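You operate a simulated robot arm through the tools that you are given. There is no shell and no other tool.

You are at the controls of a simulated robot arm. One attempt, no reset.

## Task
Blot the slide in the island's press, add one drop and cover it.
Fine: one press; blotter, dropper and press head go back. Set down upright: blotter, dropper. Where these are worked on the way, their far stop is far enough and under half their travel is too little: press head.

The check looks at the end state, three seconds after you hand in, the way a careful person would. Anything else that was tipped, shoved, dropped, spilled or broken makes it a failure. Lids that push on must go on centred and level and be pressed home; caps that screw on are set level and turned clockwise until they are tight.

## Robot
A 7-joint arm with a two-finger parallel gripper, fixed in place. Base frame: the origin is at the foot of the arm, x ahead of it, y to its left, z up. Lengths are in m, angles in rad, forces in N, time in s.
Its first joint turns from -2.897 to 2.897 rad. Payload 4.4 kg.
Tool frame: the origin (TCP) lies between the finger pads and is the grasp point; the fingertips stand 0.023 m ahead of it; z points along the fingers, y is the line along which they close. Largest opening 0.094 m; finger width 0.038, thickness 0.01; the body of the gripper, 0.054 by 0.096 m, starts 0.039 m behind the TCP.
Orientation is that of the tool frame in the base frame, as a unit quaternion [x, y, z, w]. With the fingers straight down and closing along the base's y, the tool's x points along the base's -x, its y along +y and its z along -z.

## Interface
- The arm moves only by the tool drive_tool. Its argument "plan" is a list that holds one entry, the list of rows, each a list of 7 numbers: the shift along the base's x, y, z in m, then the turn, a rotation vector about the base's x, y, z in rad, then the finger opening in m, from 0 to 0.094. In form: [[[x, y, z, ax, ay, az, fingers], ...]]. A call has 1 to 20 rows; each row is the pose to reach, as a shift and turn from the pose commanded when the call began. A row lasts 0.2 s, in which the tool goes at most 0.05 m and 0.15 rad; a call with a longer step from one row to the next is refused whole, and so is a gripper value outside its range. A pose out of reach is approached as far as the arm can. The call stops where the force on the tool passes 90 N (or 10 N more than at its start, if that is more) or the arm is blocked; 0.2 s more then pass. Each finger travels about 0.072 m/s and halts on what it meets, pressing with about 40 N; the grip force reading is that of the motor and also rises with nothing between the fingers. The clock runs only during rows and for 0.2 s after the last one: add rows that repeat a pose to give the fingers time. It gives the time, the measured TCP pose, the force on the tool (base axes), the opening and the grip force at its end, in the units of the frame above (readings bear some noise), with the torque about the TCP (base axes, N m) and any sound that the robot's microphone picked up, and new pictures: "views" is both (left out), scene, wrist or none.
- Cameras (640 x 400 px; columns grow to the right, rows downward): "scene" is fixed at [0.0503, 0.5003, 1.6386]; the picture's right is [-0.51, -0.86, 0.00], its down [-0.41, 0.24, -0.88] and it looks along [0.76, -0.45, -0.48] (base axes); focal length 311 px, centre (320, 200). "wrist" rides on the gripper at [0.086, 0.016, -0.075] in the tool frame; the picture's right is [-0.18, 0.98, 0.00], its down [-0.58, -0.11, -0.81] and it looks along [-0.79, -0.15, 0.59] (tool axes); focal length 243 px, centre (320, 200). There is no depth. A picture from a camera that has moved, and an enlarged one, comes with that camera's place and axes in the base frame and with its lens.
- zoom(camera, box): a new picture of the part [left, top, right, bottom] of that camera's present view, enlarged. The clock stands still meanwhile.
- job_done(): hands the job in; it is judged then, once.

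Places have to be worked out from the pictures, the camera data and where the tool is seen. Open the gripper and draw the arm clear of the work before you hand the job in, unless the task says otherwise.

The tools are called by a JSON object that holds its "api" and its "payload". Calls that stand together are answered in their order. drive_tool: Moves the arm, as the interface text tells. Its arguments: {"type":"object","properties":{"plan":{"type":"array","items":{"type":"array","items":{"type":"array","items":{"type":"number"}}}},"views":{"type":"string","enum":["both","scene","wrist","none"]}},"required":["plan"]} The other tools are called the same way: zoom (camera, box) takes an enlarged picture of a part of a camera's view; job_done () hands the job in.

At the start:

```text
time_s: 0.0
eef_pos: [0.7502, 0.0568, 1.3242]
orientation: [0.0, 1.0, 0.0, 0.0]
ft_force: [0.5, -0.3, 0.4]
torque: [-0.03, -0.01, 0.0]
grip_width: 0.0939
gripper_force: 0.0
```

scene: 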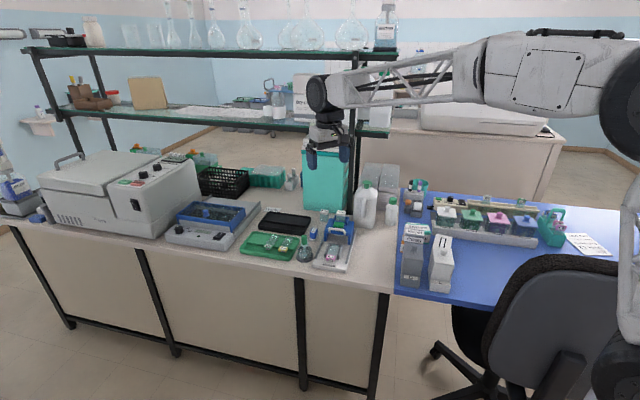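
wrist: 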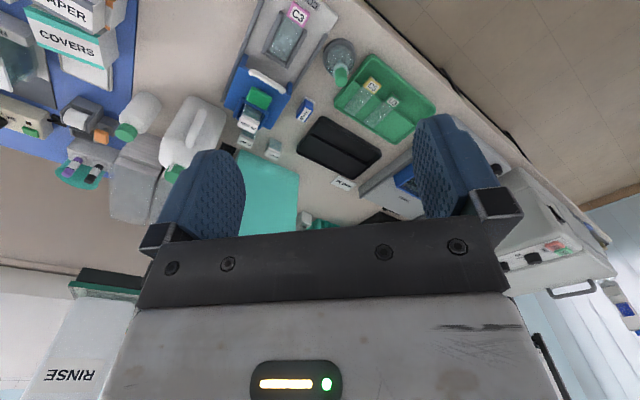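

The scene shows a lab bench with a press-like fixture, slides on a green tray, and a blue desk with bottles. I'll zoom in on both cameras to identify the parts before moving.

{"api": "zoom", "payload": {"camera": "scene", "box": [230, 180, 390, 280]}}

{"api": "zoom", "payload": {"camera": "scene", "box": [380, 170, 620, 320]}}

{"api": "zoom", "payload": {"camera": "wrist", "box": [200, 0, 440, 150]}}

{"api": "zoom", "payload": {"camera": "wrist", "box": [0, 0, 240, 150]}}

```text
4.00 times, centred on (310, 230) of scene
camera zoom: at [0.0503, 0.5003, 1.6386], right [-0.51, -0.86, 0.0], down [-0.41, 0.24, -0.88], along [0.76, -0.45, -0.48], focal length 1243 px, centre (360, 80)
```

zoom: 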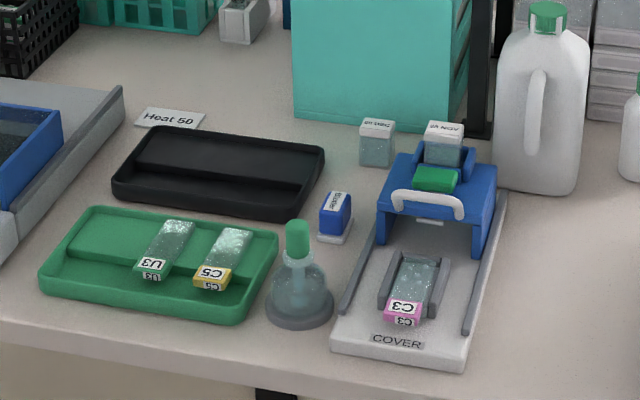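

```text
2.67 times, centred on (500, 245) of scene
camera zoom: at [0.0503, 0.5003, 1.6386], right [-0.51, -0.86, 0.0], down [-0.41, 0.24, -0.88], along [0.76, -0.45, -0.48], focal length 829 px, centre (-160, 80)
```

zoom: 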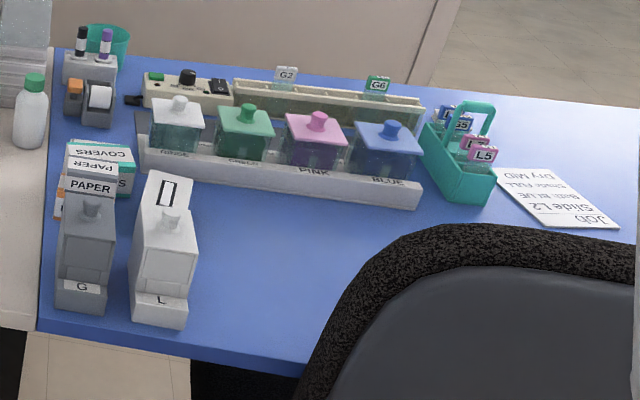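

```text
2.67 times, centred on (320, 75) of wrist
camera zoom: at [0.663, 0.0729, 1.399], right [0.18, 0.98, 0.0], down [0.58, -0.11, 0.81], along [0.79, -0.15, -0.59], focal length 647 px, centre (320, 533)
```

zoom: 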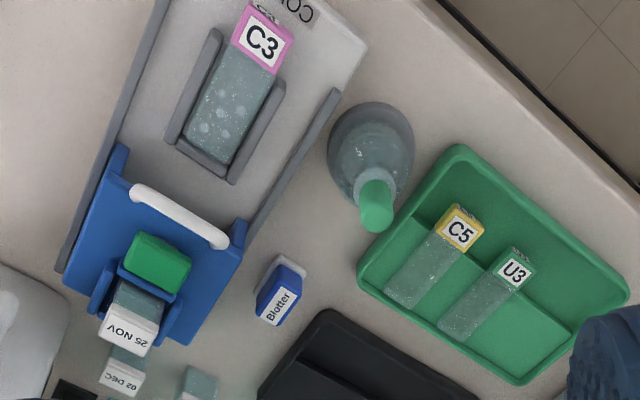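

```text
2.67 times, centred on (120, 75) of wrist
camera zoom: at [0.663, 0.0729, 1.399], right [0.18, 0.98, 0.0], down [0.58, -0.11, 0.81], along [0.79, -0.15, -0.59], focal length 647 px, centre (853, 533)
```

zoom: 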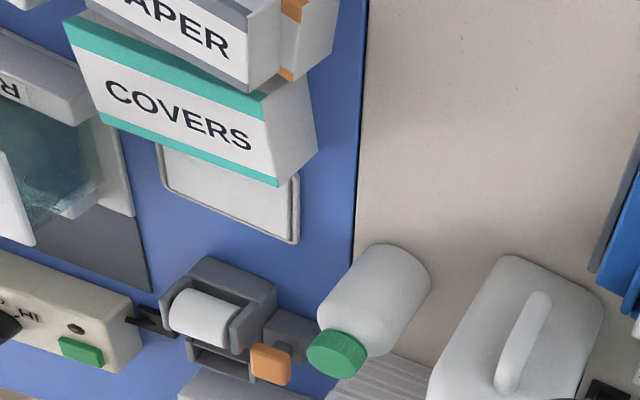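

The press on the beige bench holds slide C3, with a "Blotter" block and a dropper bottle nearby. I'll zoom in on the rest of the scene to check for another press and any labels.

{"api": "zoom", "payload": {"camera": "scene", "box": [20, 130, 260, 280]}}

{"api": "zoom", "payload": {"camera": "scene", "box": [300, 190, 380, 240]}}

{"api": "zoom", "payload": {"camera": "scene", "box": [290, 215, 370, 275]}}

{"api": "zoom", "payload": {"camera": "scene", "box": [390, 200, 470, 300]}}

{"api": "zoom", "payload": {"camera": "scene", "box": [540, 200, 640, 270]}}

{"api": "zoom", "payload": {"camera": "wrist", "box": [220, 60, 320, 160]}}

```text
2.67 times, centred on (140, 205) of scene
camera zoom: at [0.0503, 0.5003, 1.6386], right [-0.51, -0.86, 0.0], down [-0.41, 0.24, -0.88], along [0.76, -0.45, -0.48], focal length 829 px, centre (800, 187)
```

zoom: 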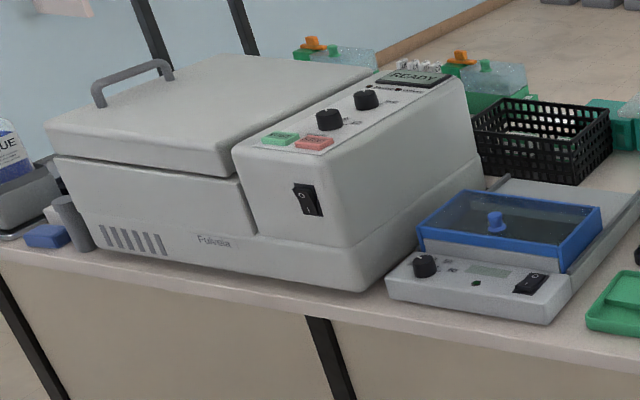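

```text
8.00 times, centred on (340, 215) of scene
camera zoom: at [0.0503, 0.5003, 1.6386], right [-0.51, -0.86, 0.0], down [-0.41, 0.24, -0.88], along [0.76, -0.45, -0.48], focal length 2486 px, centre (160, 80)
```

zoom: 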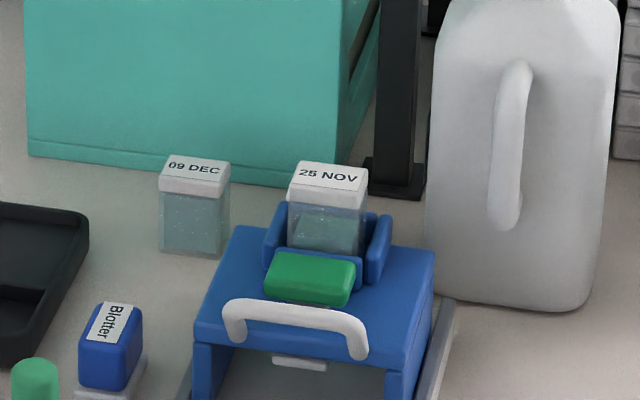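

```text
6.67 times, centred on (330, 245) of scene
camera zoom: at [0.0503, 0.5003, 1.6386], right [-0.51, -0.86, 0.0], down [-0.41, 0.24, -0.88], along [0.76, -0.45, -0.48], focal length 2072 px, centre (253, -100)
```

zoom: 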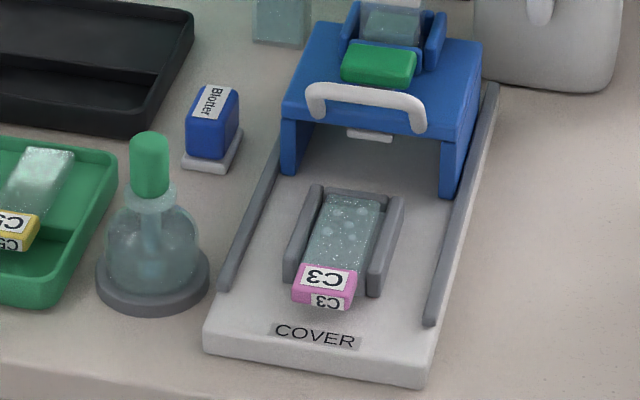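

```text
4.00 times, centred on (430, 250) of scene
camera zoom: at [0.0503, 0.5003, 1.6386], right [-0.51, -0.86, 0.0], down [-0.41, 0.24, -0.88], along [0.76, -0.45, -0.48], focal length 1243 px, centre (-120, 0)
```

zoom: 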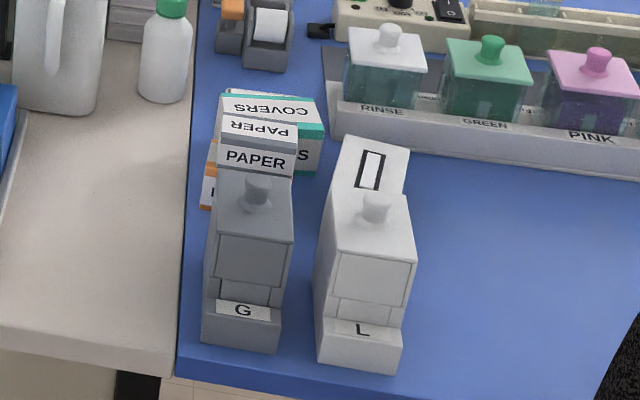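

```text
5.71 times, centred on (590, 235) of scene
camera zoom: at [0.0503, 0.5003, 1.6386], right [-0.51, -0.86, 0.0], down [-0.41, 0.24, -0.88], along [0.76, -0.45, -0.48], focal length 1776 px, centre (-1223, 0)
```

zoom: 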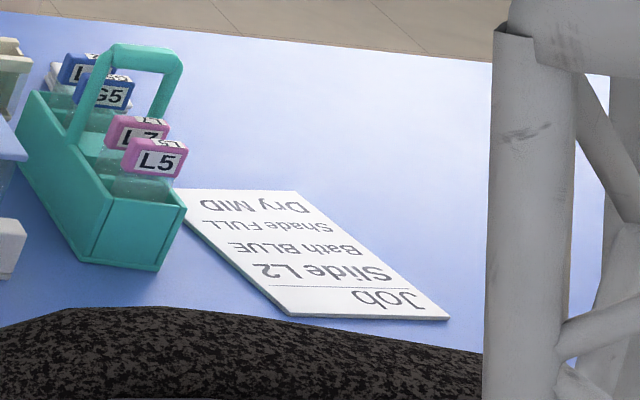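

```text
4.00 times, centred on (270, 110) of wrist
camera zoom: at [0.663, 0.0729, 1.399], right [0.18, 0.98, 0.0], down [0.58, -0.11, 0.81], along [0.79, -0.15, -0.59], focal length 970 px, centre (520, 560)
```

zoom: 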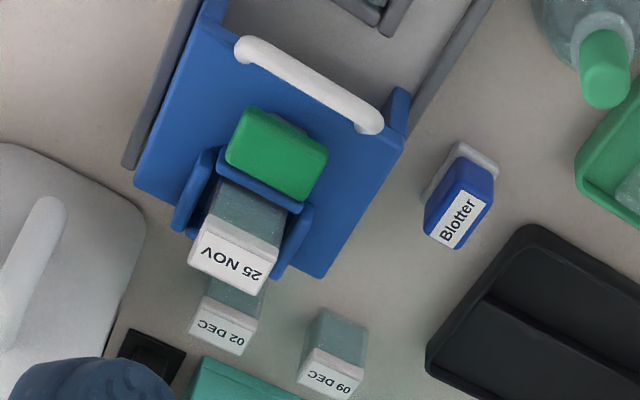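

The bench top works out to about z≈0.89, with the blotter near (0.97, -0.02) and the press near (0.82, -0.05), turned about 45° in yaw. I'll draw the tool back and down a little so the wrist camera gets a better look.

{"api": "drive_tool", "payload": {"plan": [[[-0.04, 0, -0.01, 0, 0, 0, 0.094], [-0.08, -0.01, -0.02, 0, 0, 0, 0.094], [-0.12, -0.02, -0.03, 0, 0, 0, 0.094], [-0.16, -0.03, -0.05, 0, 0, 0, 0.094], [-0.2, -0.04, -0.07, 0, 0, 0, 0.094], [-0.24, -0.05, -0.09, 0, 0, 0, 0.094], [-0.28, -0.05, -0.1, 0, 0, 0, 0.094]]], "views": "both"}}

```text
time_s: 1.6
eef_pos: [0.4723, 0.0065, 1.2229]
orientation: [0.0, 1.0, -0.001, 0.0]
ft_force: [-0.1, 0.2, -0.4]
torque: [-0.02, -0.03, 0.01]
grip_width: 0.0941
gripper_force: 0.1
camera wrist: at [0.3841, 0.0227, 1.2984], right [0.18, 0.98, 0.0], down [0.58, -0.11, 0.81], along [0.79, -0.15, -0.59], focal length 243 px, centre (320, 200)
```

scene: 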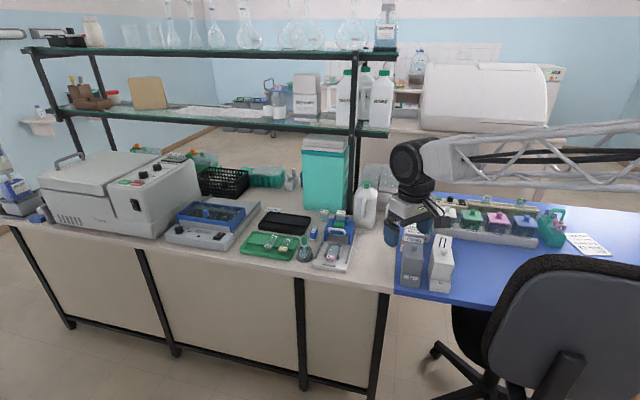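
wrist: 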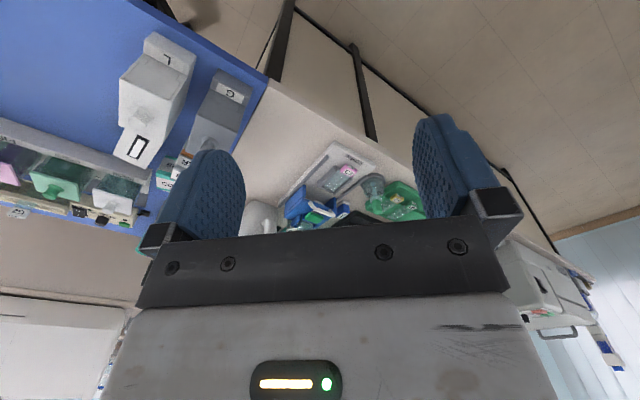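

The press is visible between the fingers, but it's small. I'll zoom in here, then move forward so the camera looks down at the press.

{"api": "zoom", "payload": {"camera": "wrist", "box": [230, 110, 430, 235]}}

{"api": "drive_tool", "payload": {"plan": [[[0.04, 0, -0.02, 0, 0, 0, 0.094], [0.08, -0.01, -0.03, 0, 0, 0, 0.094], [0.12, -0.02, -0.04, 0, 0, 0, 0.094], [0.15, -0.03, -0.05, 0, 0, 0, 0.094], [0.17, -0.04, -0.06, 0, 0, 0, 0.094]]], "views": "both"}}

```text
3.20 times, centred on (330, 172) of wrist
camera zoom: at [0.3841, 0.0227, 1.2984], right [0.18, 0.98, 0.0], down [0.58, -0.11, 0.81], along [0.79, -0.15, -0.59], focal length 776 px, centre (288, 288)
```

zoom: 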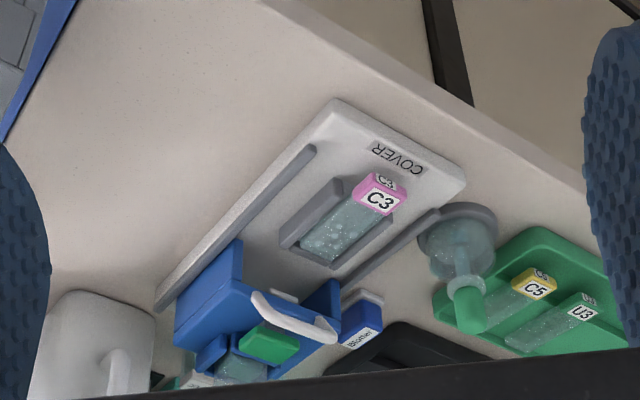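

```text
time_s: 2.8
eef_pos: [0.6423, -0.0326, 1.1643]
orientation: [0.0, 1.0, 0.0, 0.0]
ft_force: [-0.1, -0.3, 0.9]
torque: [0.02, 0.0, -0.06]
grip_width: 0.0938
gripper_force: 0.0
camera wrist: at [0.5535, -0.0171, 1.2392], right [0.18, 0.98, 0.0], down [0.58, -0.11, 0.81], along [0.79, -0.15, -0.59], focal length 243 px, centre (320, 200)
```

scene: 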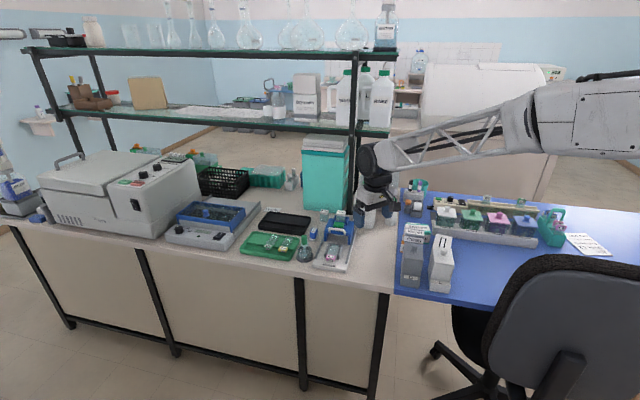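
wrist: 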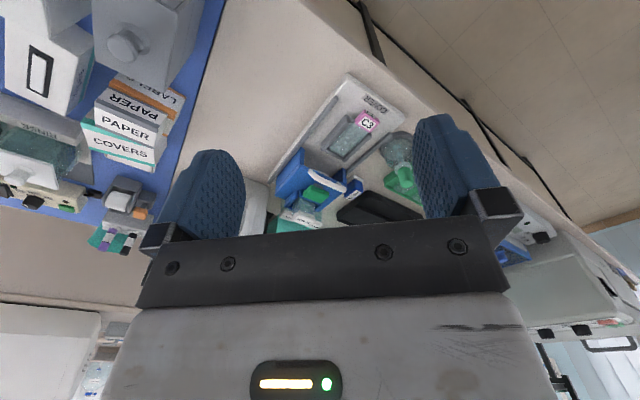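

From here the press sits between the fingers. I'll zoom in for detail on the press, blotter and dropper.

{"api": "zoom", "payload": {"camera": "wrist", "box": [250, 60, 430, 230]}}

{"api": "zoom", "payload": {"camera": "wrist", "box": [280, 130, 380, 210]}}

```text
2.35 times, centred on (340, 145) of wrist
camera zoom: at [0.5535, -0.0171, 1.2392], right [0.18, 0.98, 0.0], down [0.58, -0.11, 0.81], along [0.79, -0.15, -0.59], focal length 571 px, centre (273, 329)
```

zoom: 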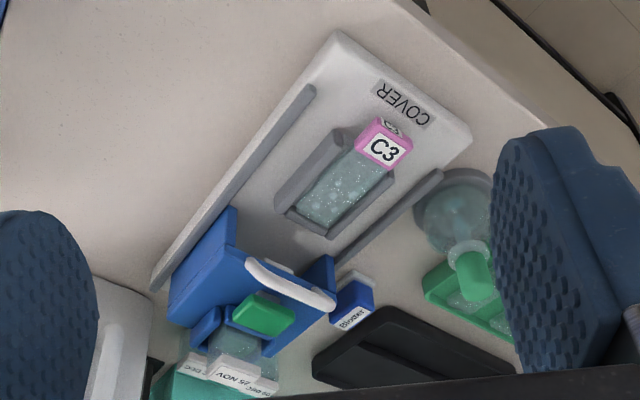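

```text
5.00 times, centred on (330, 170) of wrist
camera zoom: at [0.5535, -0.0171, 1.2392], right [0.18, 0.98, 0.0], down [0.58, -0.11, 0.81], along [0.79, -0.15, -0.59], focal length 1213 px, centre (270, 350)
```

zoom: 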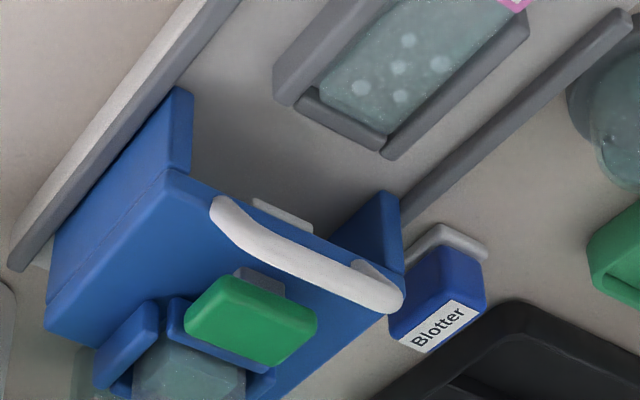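

The press has a blue carriage on rails with a white handle, a green plunger knob and a white foot underneath. The bench axes are turned about 45°, so I'll yaw the tool -45° and move over to look along the press axis.

{"api": "drive_tool", "payload": {"plan": [[[0.02, 0.01, 0, 0, 0, -0.131, 0.094], [0.04, 0.02, -0.01, 0, 0, -0.262, 0.094], [0.06, 0.03, -0.02, 0, 0, -0.393, 0.094], [0.08, 0.04, -0.03, 0, 0, -0.524, 0.094], [0.1, 0.05, -0.04, 0, 0, -0.655, 0.094], [0.118, 0.053, -0.04, 0, 0, -0.785, 0.094], [0.118, 0.053, -0.04, 0, 0, -0.785, 0.094]]], "views": "both"}}

```text
time_s: 4.4
eef_pos: [0.761, 0.0189, 1.1245]
orientation: [0.383, 0.924, 0.001, 0.0]
ft_force: [0.1, 0.8, -0.2]
torque: [-0.04, 0.04, 0.02]
grip_width: 0.0942
gripper_force: 0.1
camera wrist: at [0.7092, 0.0921, 1.1993], right [0.83, 0.56, 0.0], down [0.33, -0.49, 0.81], along [0.45, -0.67, -0.59], focal length 243 px, centre (320, 200)
```

scene: 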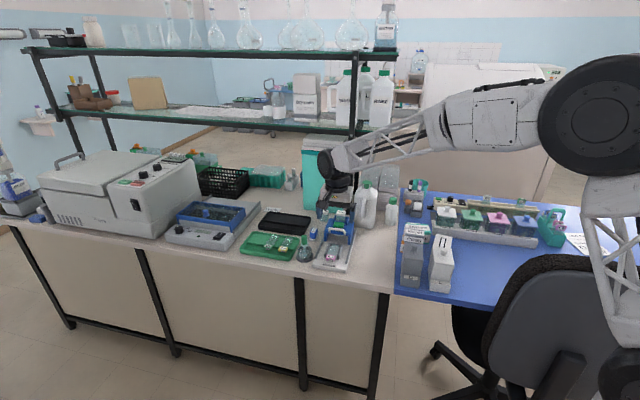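
wrist: 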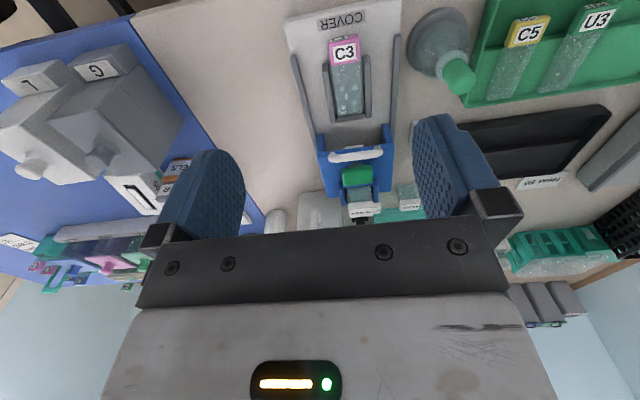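

The view is now roughly along the press axis. I'll zoom in here for accurate pixel positions.

{"api": "zoom", "payload": {"camera": "wrist", "box": [270, 0, 430, 120]}}

{"api": "zoom", "payload": {"camera": "wrist", "box": [290, 110, 430, 230]}}

{"api": "zoom", "payload": {"camera": "wrist", "box": [390, 0, 550, 120]}}

```text
3.33 times, centred on (350, 60) of wrist
camera zoom: at [0.7092, 0.0921, 1.1993], right [0.83, 0.56, 0.0], down [0.33, -0.49, 0.81], along [0.45, -0.67, -0.59], focal length 809 px, centre (220, 667)
```

zoom: 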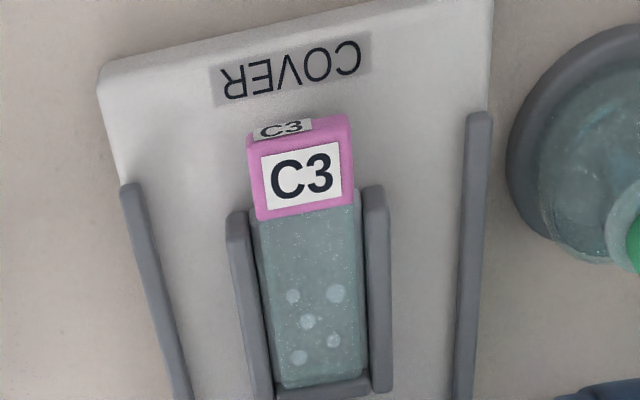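

```text
3.33 times, centred on (360, 170) of wrist
camera zoom: at [0.7092, 0.0921, 1.1993], right [0.83, 0.56, 0.0], down [0.33, -0.49, 0.81], along [0.45, -0.67, -0.59], focal length 809 px, centre (187, 300)
```

zoom: 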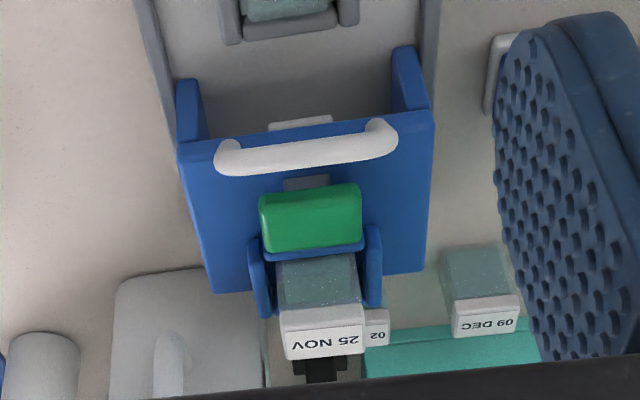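

```text
3.33 times, centred on (470, 60) of wrist
camera zoom: at [0.7092, 0.0921, 1.1993], right [0.83, 0.56, 0.0], down [0.33, -0.49, 0.81], along [0.45, -0.67, -0.59], focal length 809 px, centre (-180, 667)
```

zoom: 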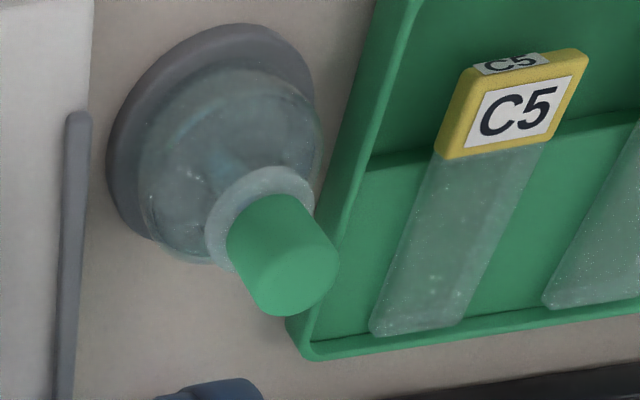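

The press axis runs along (0.707, -0.707). I put the knob at about (0.891, -0.083, 0.975), the handle at about (0.879, -0.070, 0.953), the dropper bulb at about (0.879, 0.073, 0.985) and the blotter at about (0.986, -0.023, 0.91). I'll move for a closer look at the blotter and dropper.

{"api": "drive_tool", "payload": {"plan": [[[0.04, 0.01, 0, 0, 0, 0, 0.094], [0.08, 0.02, -0.01, 0, 0, 0, 0.094], [0.12, 0.03, -0.02, 0, 0, 0, 0.094], [0.14, 0.04, -0.03, 0, 0, 0, 0.094]]], "views": "both"}}

```text
time_s: 5.4
eef_pos: [0.9003, 0.061, 1.0946]
orientation: [0.383, 0.924, 0.0, 0.0]
ft_force: [-0.5, 0.2, 0.0]
torque: [-0.03, 0.0, -0.03]
grip_width: 0.0941
gripper_force: 0.1
camera wrist: at [0.849, 0.1321, 1.1695], right [0.83, 0.56, 0.0], down [0.33, -0.49, 0.81], along [0.46, -0.67, -0.59], focal length 243 px, centre (320, 200)
```

scene: 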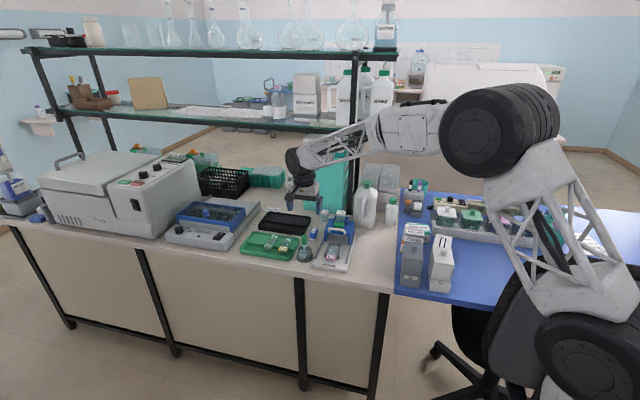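
wrist: 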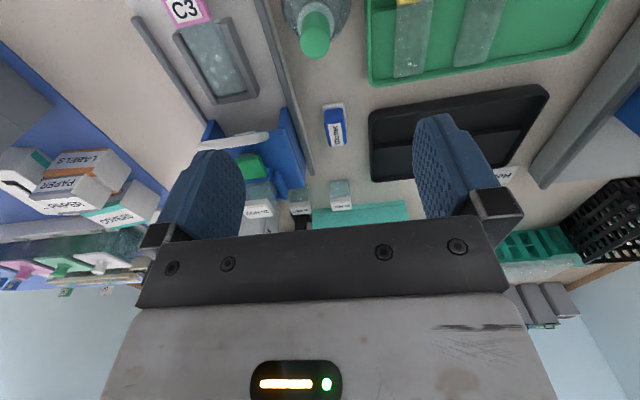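

The blotter is now visible between the fingers. I'll zoom in on it and on the dropper.

{"api": "zoom", "payload": {"camera": "wrist", "box": [290, 80, 390, 180]}}

{"api": "zoom", "payload": {"camera": "wrist", "box": [250, 0, 390, 100]}}

{"api": "zoom", "payload": {"camera": "wrist", "box": [130, 0, 270, 110]}}

```text
4.00 times, centred on (340, 130) of wrist
camera zoom: at [0.849, 0.1321, 1.1695], right [0.83, 0.56, 0.0], down [0.33, -0.49, 0.81], along [0.46, -0.67, -0.59], focal length 970 px, centre (240, 480)
```

zoom: 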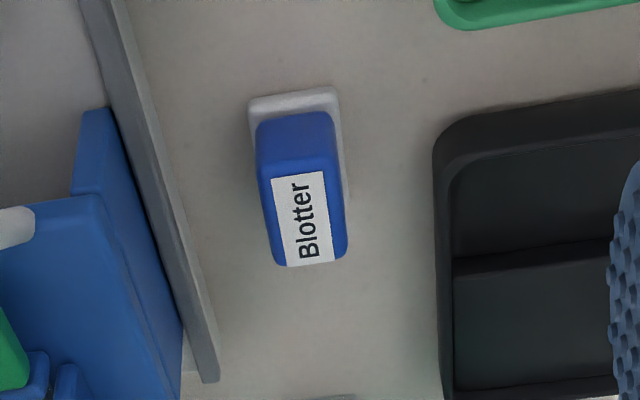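

```text
4.00 times, centred on (320, 50) of wrist
camera zoom: at [0.849, 0.1321, 1.1695], right [0.83, 0.56, 0.0], down [0.33, -0.49, 0.81], along [0.46, -0.67, -0.59], focal length 970 px, centre (320, 800)
```

zoom: 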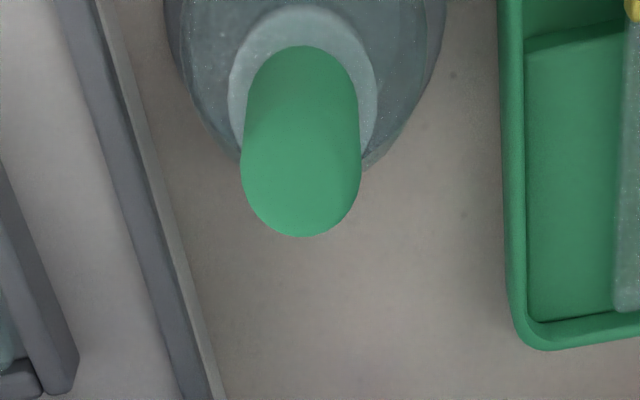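

```text
3.64 times, centred on (200, 55) of wrist
camera zoom: at [0.849, 0.1321, 1.1695], right [0.83, 0.56, 0.0], down [0.33, -0.49, 0.81], along [0.46, -0.67, -0.59], focal length 882 px, centre (756, 727)
```

zoom: 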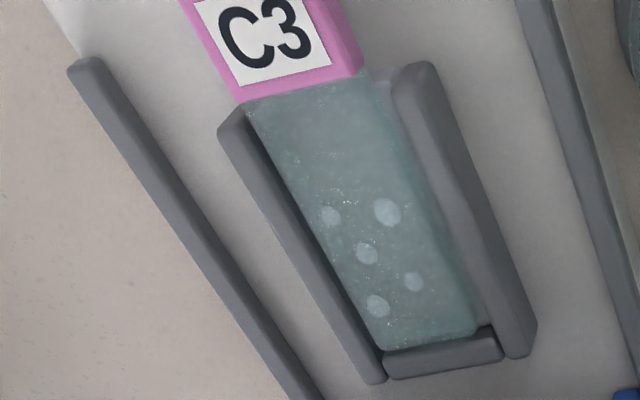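

The blotter is a blue block about 24 mm × 42 mm on a slightly larger white pad, centred near (0.982, -0.023) with its top at about z 0.914. I'll hover above it with the fingers partly closed and check both alignment and reach.

{"api": "drive_tool", "payload": {"plan": [[[0.03, -0.03, 0, 0, 0, 0, 0.08], [0.06, -0.063, -0.02, 0, 0, 0, 0.065], [0.08, -0.084, -0.05, 0, 0, 0, 0.05], [0.08, -0.084, -0.09, 0, 0, 0, 0.046], [0.08, -0.084, -0.09, 0, 0, 0, 0.046]]], "views": "both"}}

```text
time_s: 6.6
eef_pos: [0.9776, -0.0249, 1.0046]
orientation: [0.383, 0.924, 0.001, 0.0]
ft_force: [-0.4, 0.0, 0.0]
torque: [-0.02, -0.01, 0.03]
grip_width: 0.0464
gripper_force: 0.1
camera wrist: at [0.9268, 0.0487, 1.0786], right [0.83, 0.56, 0.0], down [0.33, -0.49, 0.81], along [0.46, -0.67, -0.59], focal length 243 px, centre (320, 200)
```

scene: 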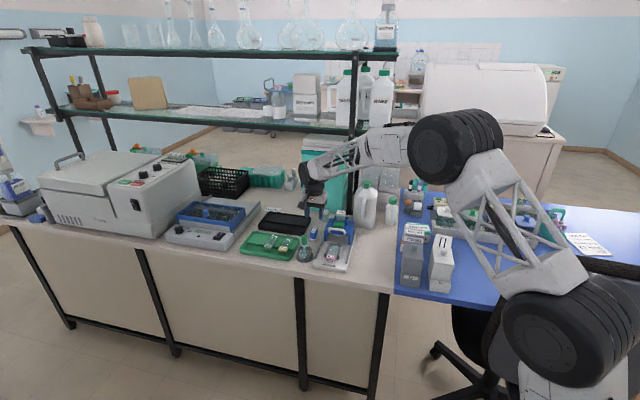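
wrist: 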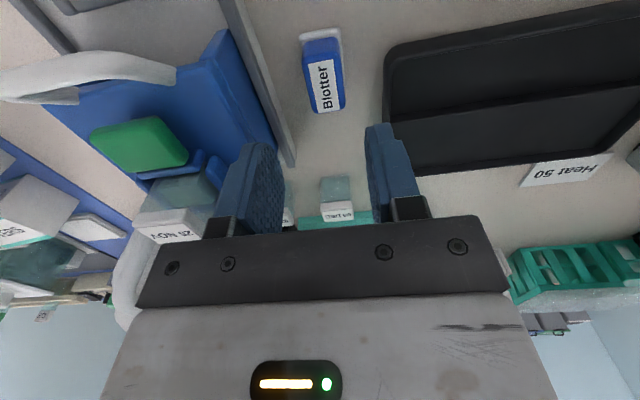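

The label sits near column 325, row 85, close to directly below the tool centre. I'll zoom in to refine the alignment.

{"api": "zoom", "payload": {"camera": "wrist", "box": [280, 10, 380, 130]}}

{"api": "zoom", "payload": {"camera": "wrist", "box": [0, 0, 300, 250]}}

```text
3.33 times, centred on (330, 70) of wrist
camera zoom: at [0.9268, 0.0487, 1.0786], right [0.83, 0.56, 0.0], down [0.33, -0.49, 0.81], along [0.46, -0.67, -0.59], focal length 809 px, centre (287, 633)
```

zoom: 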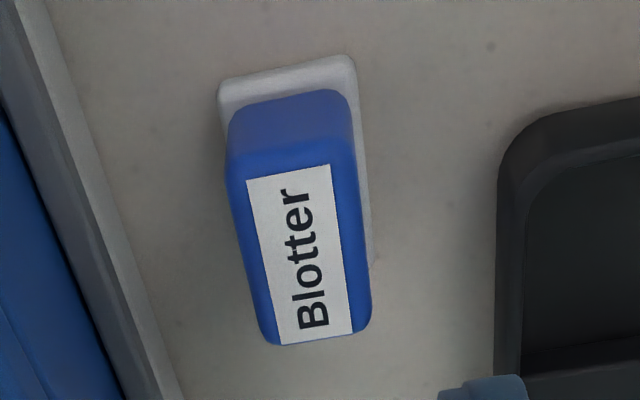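

```text
1.60 times, centred on (150, 125) of wrist
camera zoom: at [0.9268, 0.0487, 1.0786], right [0.83, 0.56, 0.0], down [0.33, -0.49, 0.81], along [0.46, -0.67, -0.59], focal length 388 px, centre (592, 320)
```

zoom: 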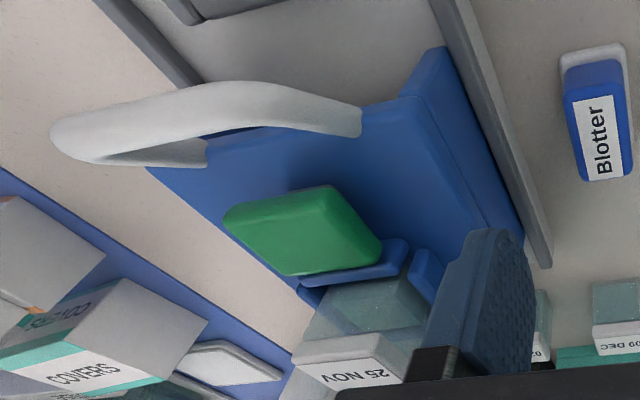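

The blotter centre comes out at about (0.980, -0.023) and its yaw lines up with the tool. I'll shift slightly and descend so the fingertips end just above the white pad.

{"api": "drive_tool", "payload": {"plan": [[[0.0025, 0.0015, -0.03, 0, 0, 0, 0.046], [0.0025, 0.0015, -0.06, 0, 0, 0, 0.046], [0.0025, 0.0015, -0.075, 0, 0, 0, 0.046], [0.0025, 0.0015, -0.075, 0, 0, 0, 0.046]]], "views": "both"}}

```text
time_s: 7.6
eef_pos: [0.9817, -0.0229, 0.9287]
orientation: [0.383, 0.924, 0.0, 0.0]
ft_force: [-0.4, 0.4, 0.3]
torque: [-0.02, 0.02, 0.01]
grip_width: 0.0463
gripper_force: 0.0
camera wrist: at [0.9309, 0.0501, 1.0043], right [0.83, 0.56, 0.0], down [0.33, -0.49, 0.81], along [0.46, -0.67, -0.59], focal length 243 px, centre (320, 200)
```

scene: 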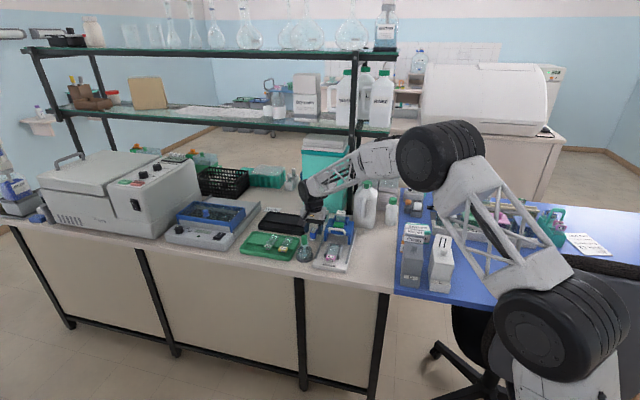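
wrist: 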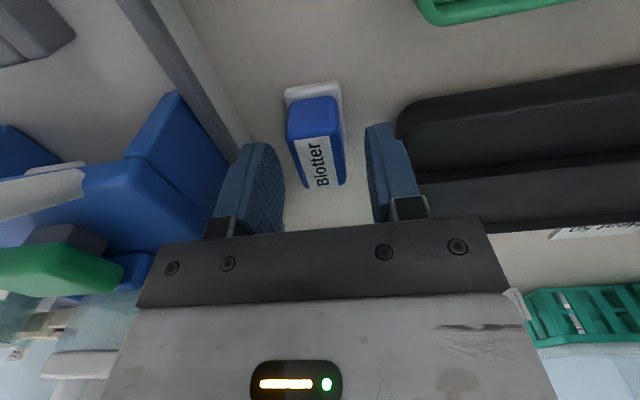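

It's well aligned, with the label at column 317, row 162 against an expected row of 160. I'll lower another 10 mm and close on the block.

{"api": "drive_tool", "payload": {"plan": [[[-0.001, -0.001, -0.01, 0, 0, 0, 0.046], [-0.001, -0.001, -0.01, 0, 0, 0, 0.03], [-0.001, -0.001, -0.01, 0, 0, 0, 0.02], [-0.001, -0.001, -0.01, 0, 0, 0, 0.015], [-0.001, -0.001, -0.01, 0, 0, 0, 0.015]]], "views": "both"}}

```text
time_s: 8.8
eef_pos: [0.9815, -0.0233, 0.92]
orientation: [0.382, 0.924, 0.0, 0.0]
ft_force: [-0.2, -0.1, 1.6]
torque: [-0.03, 0.01, -0.04]
grip_width: 0.0252
gripper_force: 39.8
camera wrist: at [0.9294, 0.049, 0.9945], right [0.83, 0.56, 0.0], down [0.33, -0.49, 0.81], along [0.46, -0.67, -0.59], focal length 243 px, centre (320, 200)
```

scene: 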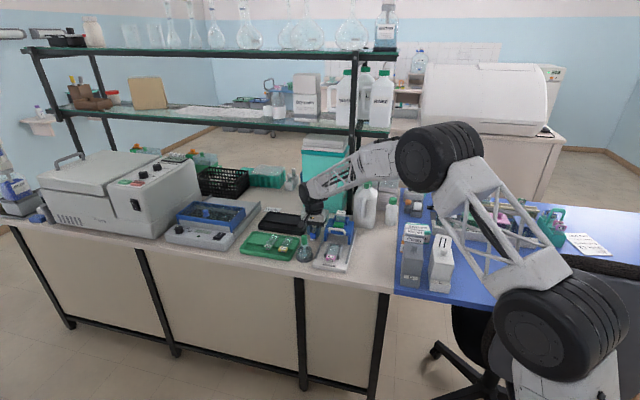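
wrist: 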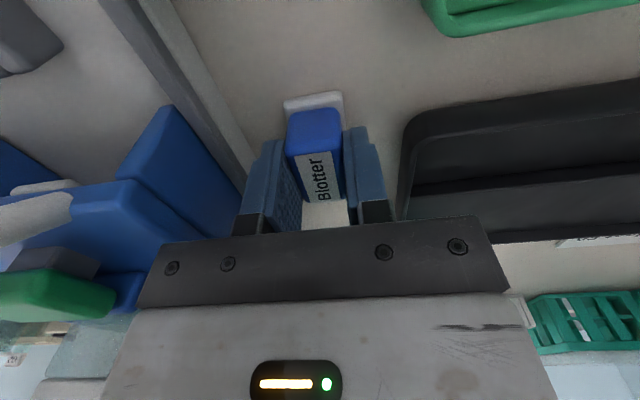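

The block is gripped at 25 mm width with the TCP at about (0.981, -0.0235, 0.920). I'll lift it straight up, then carry it high over to the slide at about (0.8285, -0.0205).

{"api": "drive_tool", "payload": {"plan": [[[0, 0, 0.02, 0, 0, 0, 0.015], [0, 0, 0.06, 0, 0, 0, 0.015], [0, 0, 0.1, 0, 0, 0, 0.015], [0, 0, 0.14, 0, 0, 0, 0.015], [-0.04, 0, 0.15, 0, 0, 0, 0.015], [-0.08, 0.001, 0.15, 0, 0, 0, 0.015], [-0.12, 0.002, 0.15, 0, 0, 0, 0.015], [-0.1525, 0.003, 0.14, 0, 0, 0, 0.015], [-0.1525, 0.003, 0.12, 0, 0, 0, 0.015], [-0.1525, 0.003, 0.12, 0, 0, 0, 0.015]]], "views": "both"}}

```text
time_s: 11.0
eef_pos: [0.8265, -0.0206, 1.0389]
orientation: [0.383, 0.924, 0.0, 0.0]
ft_force: [0.0, 0.1, -0.9]
torque: [0.02, -0.01, 0.0]
grip_width: 0.025
gripper_force: 39.8
camera wrist: at [0.7753, 0.0525, 1.1141], right [0.83, 0.56, 0.0], down [0.33, -0.49, 0.81], along [0.46, -0.67, -0.59], focal length 243 px, centre (320, 200)
```

scene: 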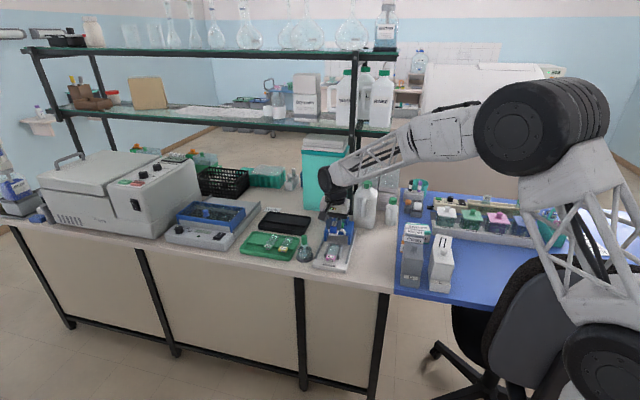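
wrist: 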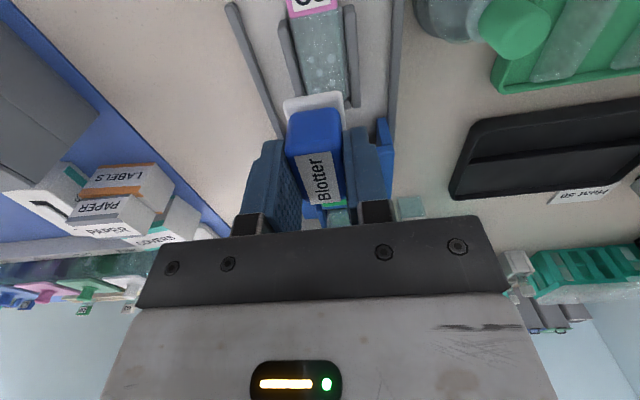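

The blotter is over the slide with its grip unchanged. I'll zoom in to check lateral alignment before I lower it.

{"api": "zoom", "payload": {"camera": "wrist", "box": [240, 0, 400, 130]}}

{"api": "zoom", "payload": {"camera": "scene", "box": [300, 180, 380, 280]}}

```text
3.08 times, centred on (320, 65) of wrist
camera zoom: at [0.7753, 0.0525, 1.1141], right [0.83, 0.56, 0.0], down [0.33, -0.49, 0.81], along [0.46, -0.67, -0.59], focal length 746 px, centre (320, 615)
```

zoom: 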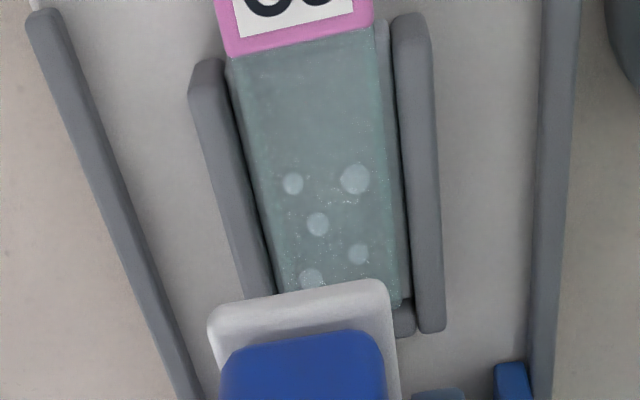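

```text
4.00 times, centred on (340, 230) of scene
camera zoom: at [0.0503, 0.5003, 1.6386], right [-0.51, -0.86, 0.0], down [-0.41, 0.24, -0.88], along [0.76, -0.45, -0.48], focal length 1243 px, centre (240, 80)
```

zoom: 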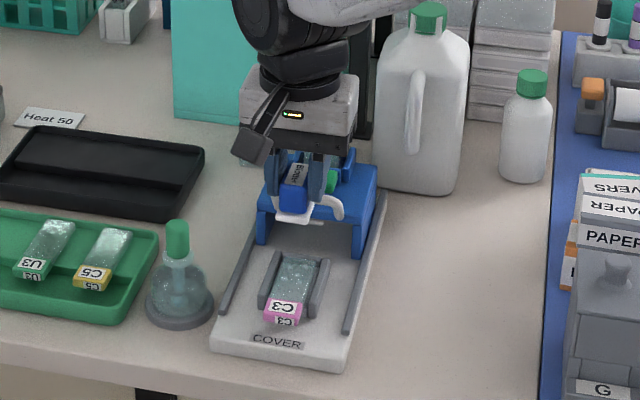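

Alignment looks good: the slide centre line is at u≈0.570, matching the tool, and the pad covers the droplets. I'll lower to just above the slide.

{"api": "drive_tool", "payload": {"plan": [[[0.0015, -0.0015, -0.03, 0, 0, 0, 0.015], [0.0015, -0.0015, -0.06, 0, 0, 0, 0.015], [0.0015, -0.0015, -0.072, 0, 0, 0, 0.015], [0.0015, -0.0015, -0.072, 0, 0, 0, 0.015]]], "views": "both"}}

{"api": "zoom", "payload": {"camera": "wrist", "box": [220, 0, 420, 150]}}

{"api": "zoom", "payload": {"camera": "scene", "box": [310, 200, 370, 275]}}

```text
time_s: 12.0
eef_pos: [0.829, -0.0235, 0.9665]
orientation: [0.382, 0.924, 0.0, 0.0]
ft_force: [0.6, 0.2, -0.5]
torque: [-0.01, 0.04, 0.0]
grip_width: 0.0252
gripper_force: 40.1
camera wrist: at [0.7782, 0.0499, 1.0414], right [0.83, 0.56, 0.0], down [0.33, -0.49, 0.81], along [0.46, -0.67, -0.59], focal length 243 px, centre (320, 200)
```

scene: 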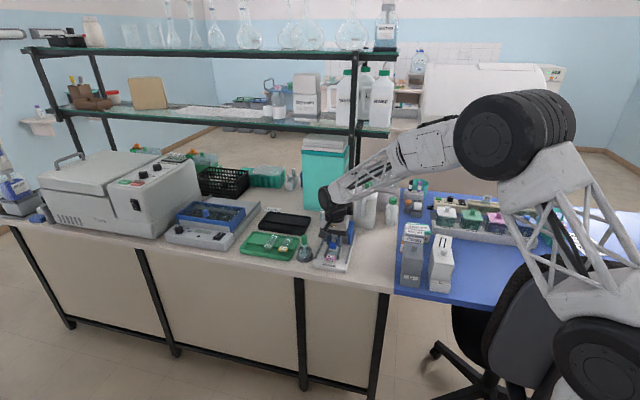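
wrist: 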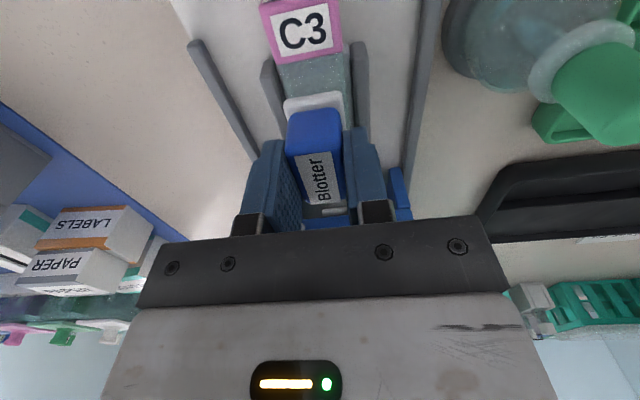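

```text
2.67 times, centred on (320, 75) of wrist
camera zoom: at [0.7782, 0.0499, 1.0414], right [0.83, 0.56, 0.0], down [0.33, -0.49, 0.81], along [0.46, -0.67, -0.59], focal length 647 px, centre (320, 533)
```

zoom: 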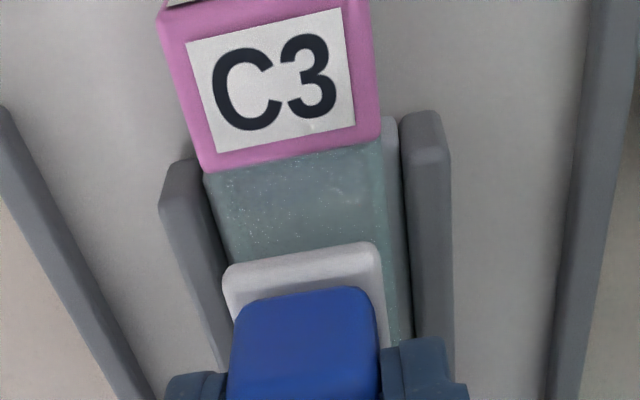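

```text
5.33 times, centred on (340, 238) of scene
camera zoom: at [0.0503, 0.5003, 1.6386], right [-0.51, -0.86, 0.0], down [-0.41, 0.24, -0.88], along [0.76, -0.45, -0.48], focal length 1657 px, centre (213, 0)
```

zoom: 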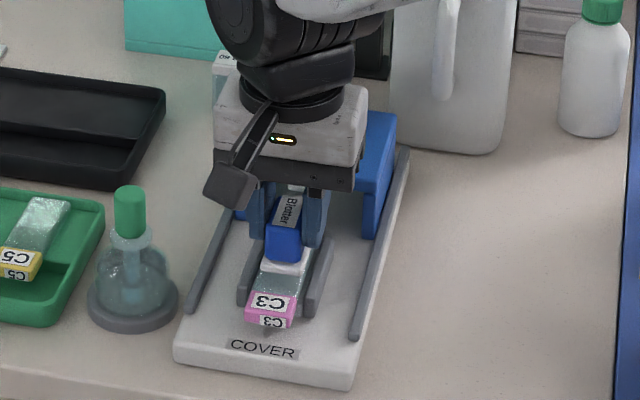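

The pad is still above the slide, shifted about 1.5 mm to one side. I'll correct that and lower in small steps, watching the force.

{"api": "drive_tool", "payload": {"plan": [[[0.0012, 0.0012, 0, 0, 0, 0, 0.015], [0.0012, 0.0012, -0.003, 0, 0, 0, 0.015], [0.0012, 0.0012, -0.006, 0, 0, 0, 0.015], [0.0012, 0.0012, -0.006, 0, 0, 0, 0.015]]], "views": "none"}}

{"api": "zoom", "payload": {"camera": "wrist", "box": [220, 0, 420, 150]}}

```text
time_s: 13.0
eef_pos: [0.8318, -0.0208, 0.9609]
orientation: [0.383, 0.924, 0.001, 0.001]
ft_force: [-2.1, -0.2, 13.9]
torque: [0.03, 0.14, -0.01]
grip_width: 0.0252
gripper_force: 40.5
```

```text
2.67 times, centred on (320, 75) of wrist
camera zoom: at [0.7794, 0.0517, 1.0361], right [0.83, 0.56, 0.0], down [0.33, -0.49, 0.81], along [0.46, -0.67, -0.59], focal length 647 px, centre (320, 533)
```

zoom: 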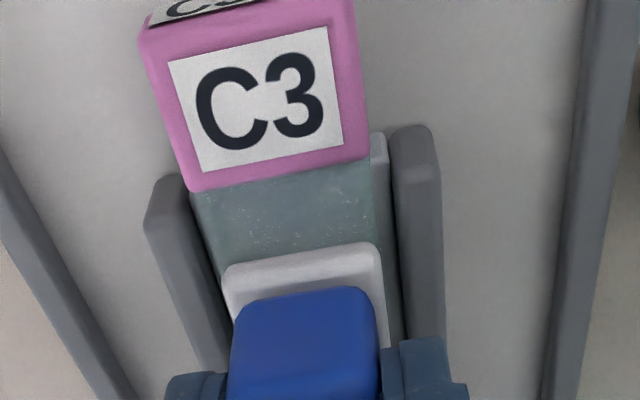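

The pad is on the slide with about 14 N of contact and sits inside the nest walls. I'll hold briefly so it soaks up the water, then lift and look.

{"api": "drive_tool", "payload": {"plan": [[[0, 0, 0, 0, 0, 0, 0.015], [0, 0, 0, 0, 0, 0, 0.015], [0, 0, 0, 0, 0, 0, 0.015], [0, 0, 0.01, 0, 0, 0, 0.015], [0, 0, 0.04, 0, 0, 0, 0.015], [0, 0, 0.08, 0, 0, 0, 0.015], [0, 0, 0.08, 0, 0, 0, 0.015]]], "views": "both"}}

{"api": "zoom", "payload": {"camera": "wrist", "box": [240, 0, 400, 130]}}

```text
time_s: 14.6
eef_pos: [0.8303, -0.0222, 1.0406]
orientation: [0.383, 0.924, 0.0, 0.0]
ft_force: [0.2, 0.0, 0.3]
torque: [0.0, 0.02, 0.01]
grip_width: 0.025
gripper_force: 40.2
camera wrist: at [0.7789, 0.0515, 1.115], right [0.83, 0.56, 0.0], down [0.33, -0.49, 0.81], along [0.46, -0.67, -0.59], focal length 243 px, centre (320, 200)
```

scene: 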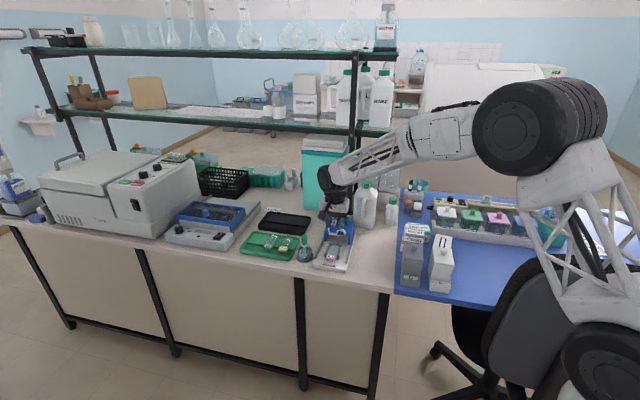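
wrist: 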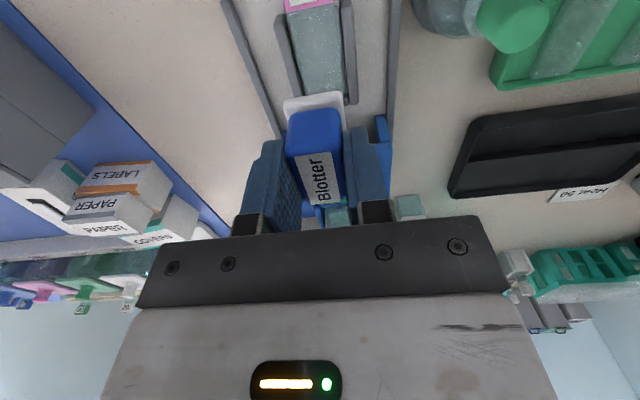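

```text
3.08 times, centred on (320, 65) of wrist
camera zoom: at [0.7789, 0.0515, 1.115], right [0.83, 0.56, 0.0], down [0.33, -0.49, 0.81], along [0.46, -0.67, -0.59], focal length 746 px, centre (320, 615)
```

zoom: 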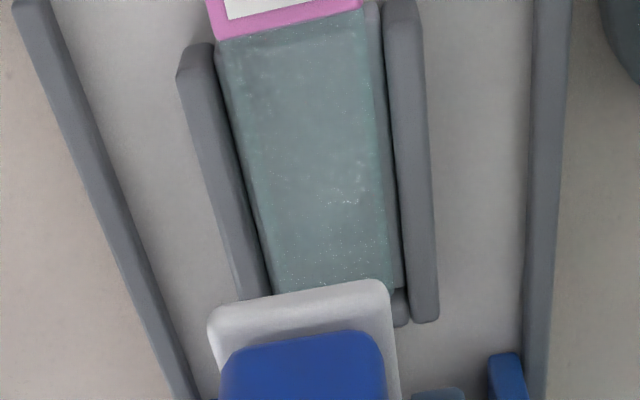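

The droplets are gone and the slide still sits in its nest. I'll carry the blotter back to its original spot along the same path.

{"api": "drive_tool", "payload": {"plan": [[[0, 0, 0.03, 0, 0, 0, 0.015], [0.04, 0, 0.03, 0, 0, 0, 0.015], [0.08, -0.001, 0.03, 0, 0, 0, 0.015], [0.12, -0.002, 0.025, 0, 0, 0, 0.015], [0.1498, -0.0027, 0.01, 0, 0, 0, 0.015], [0.1498, -0.0027, -0.03, 0, 0, 0, 0.015], [0.1498, -0.0027, -0.075, 0, 0, 0, 0.015], [0.1498, -0.0027, -0.105, 0, 0, 0, 0.015], [0.1498, -0.0027, -0.118, 0, 0, 0, 0.015], [0.1498, -0.0027, -0.118, 0, 0, 0, 0.015]]], "views": "both"}}

```text
time_s: 16.8
eef_pos: [0.9812, -0.0248, 0.9229]
orientation: [0.383, 0.924, 0.0, 0.0]
ft_force: [0.1, -0.4, -0.1]
torque: [0.01, 0.03, 0.0]
grip_width: 0.0249
gripper_force: 39.8
camera wrist: at [0.9303, 0.049, 0.9971], right [0.83, 0.56, 0.0], down [0.33, -0.49, 0.81], along [0.46, -0.67, -0.59], focal length 243 px, centre (320, 200)
```

scene: 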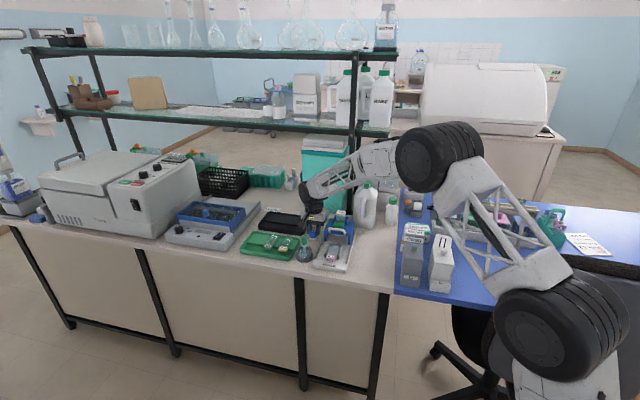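
wrist: 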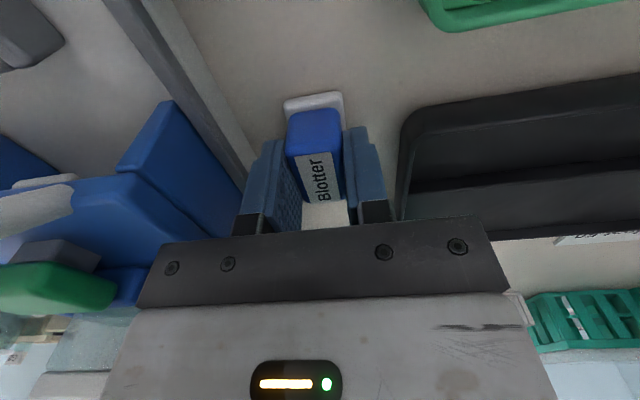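

The blotter is back about 4 mm above its spot with no contact yet. I'll lower the last few millimetres to touch down.

{"api": "drive_tool", "payload": {"plan": [[[0, 0, -0.002, 0, 0, 0, 0.015], [0, 0, -0.0035, 0, 0, 0, 0.015], [0, 0, -0.0035, 0, 0, 0, 0.015]]], "views": "none"}}

```text
time_s: 17.6
eef_pos: [0.9809, -0.0241, 0.9189]
orientation: [0.383, 0.924, 0.0, -0.001]
ft_force: [0.6, -0.1, 4.3]
torque: [-0.03, 0.01, 0.0]
grip_width: 0.0251
gripper_force: 40.0
```

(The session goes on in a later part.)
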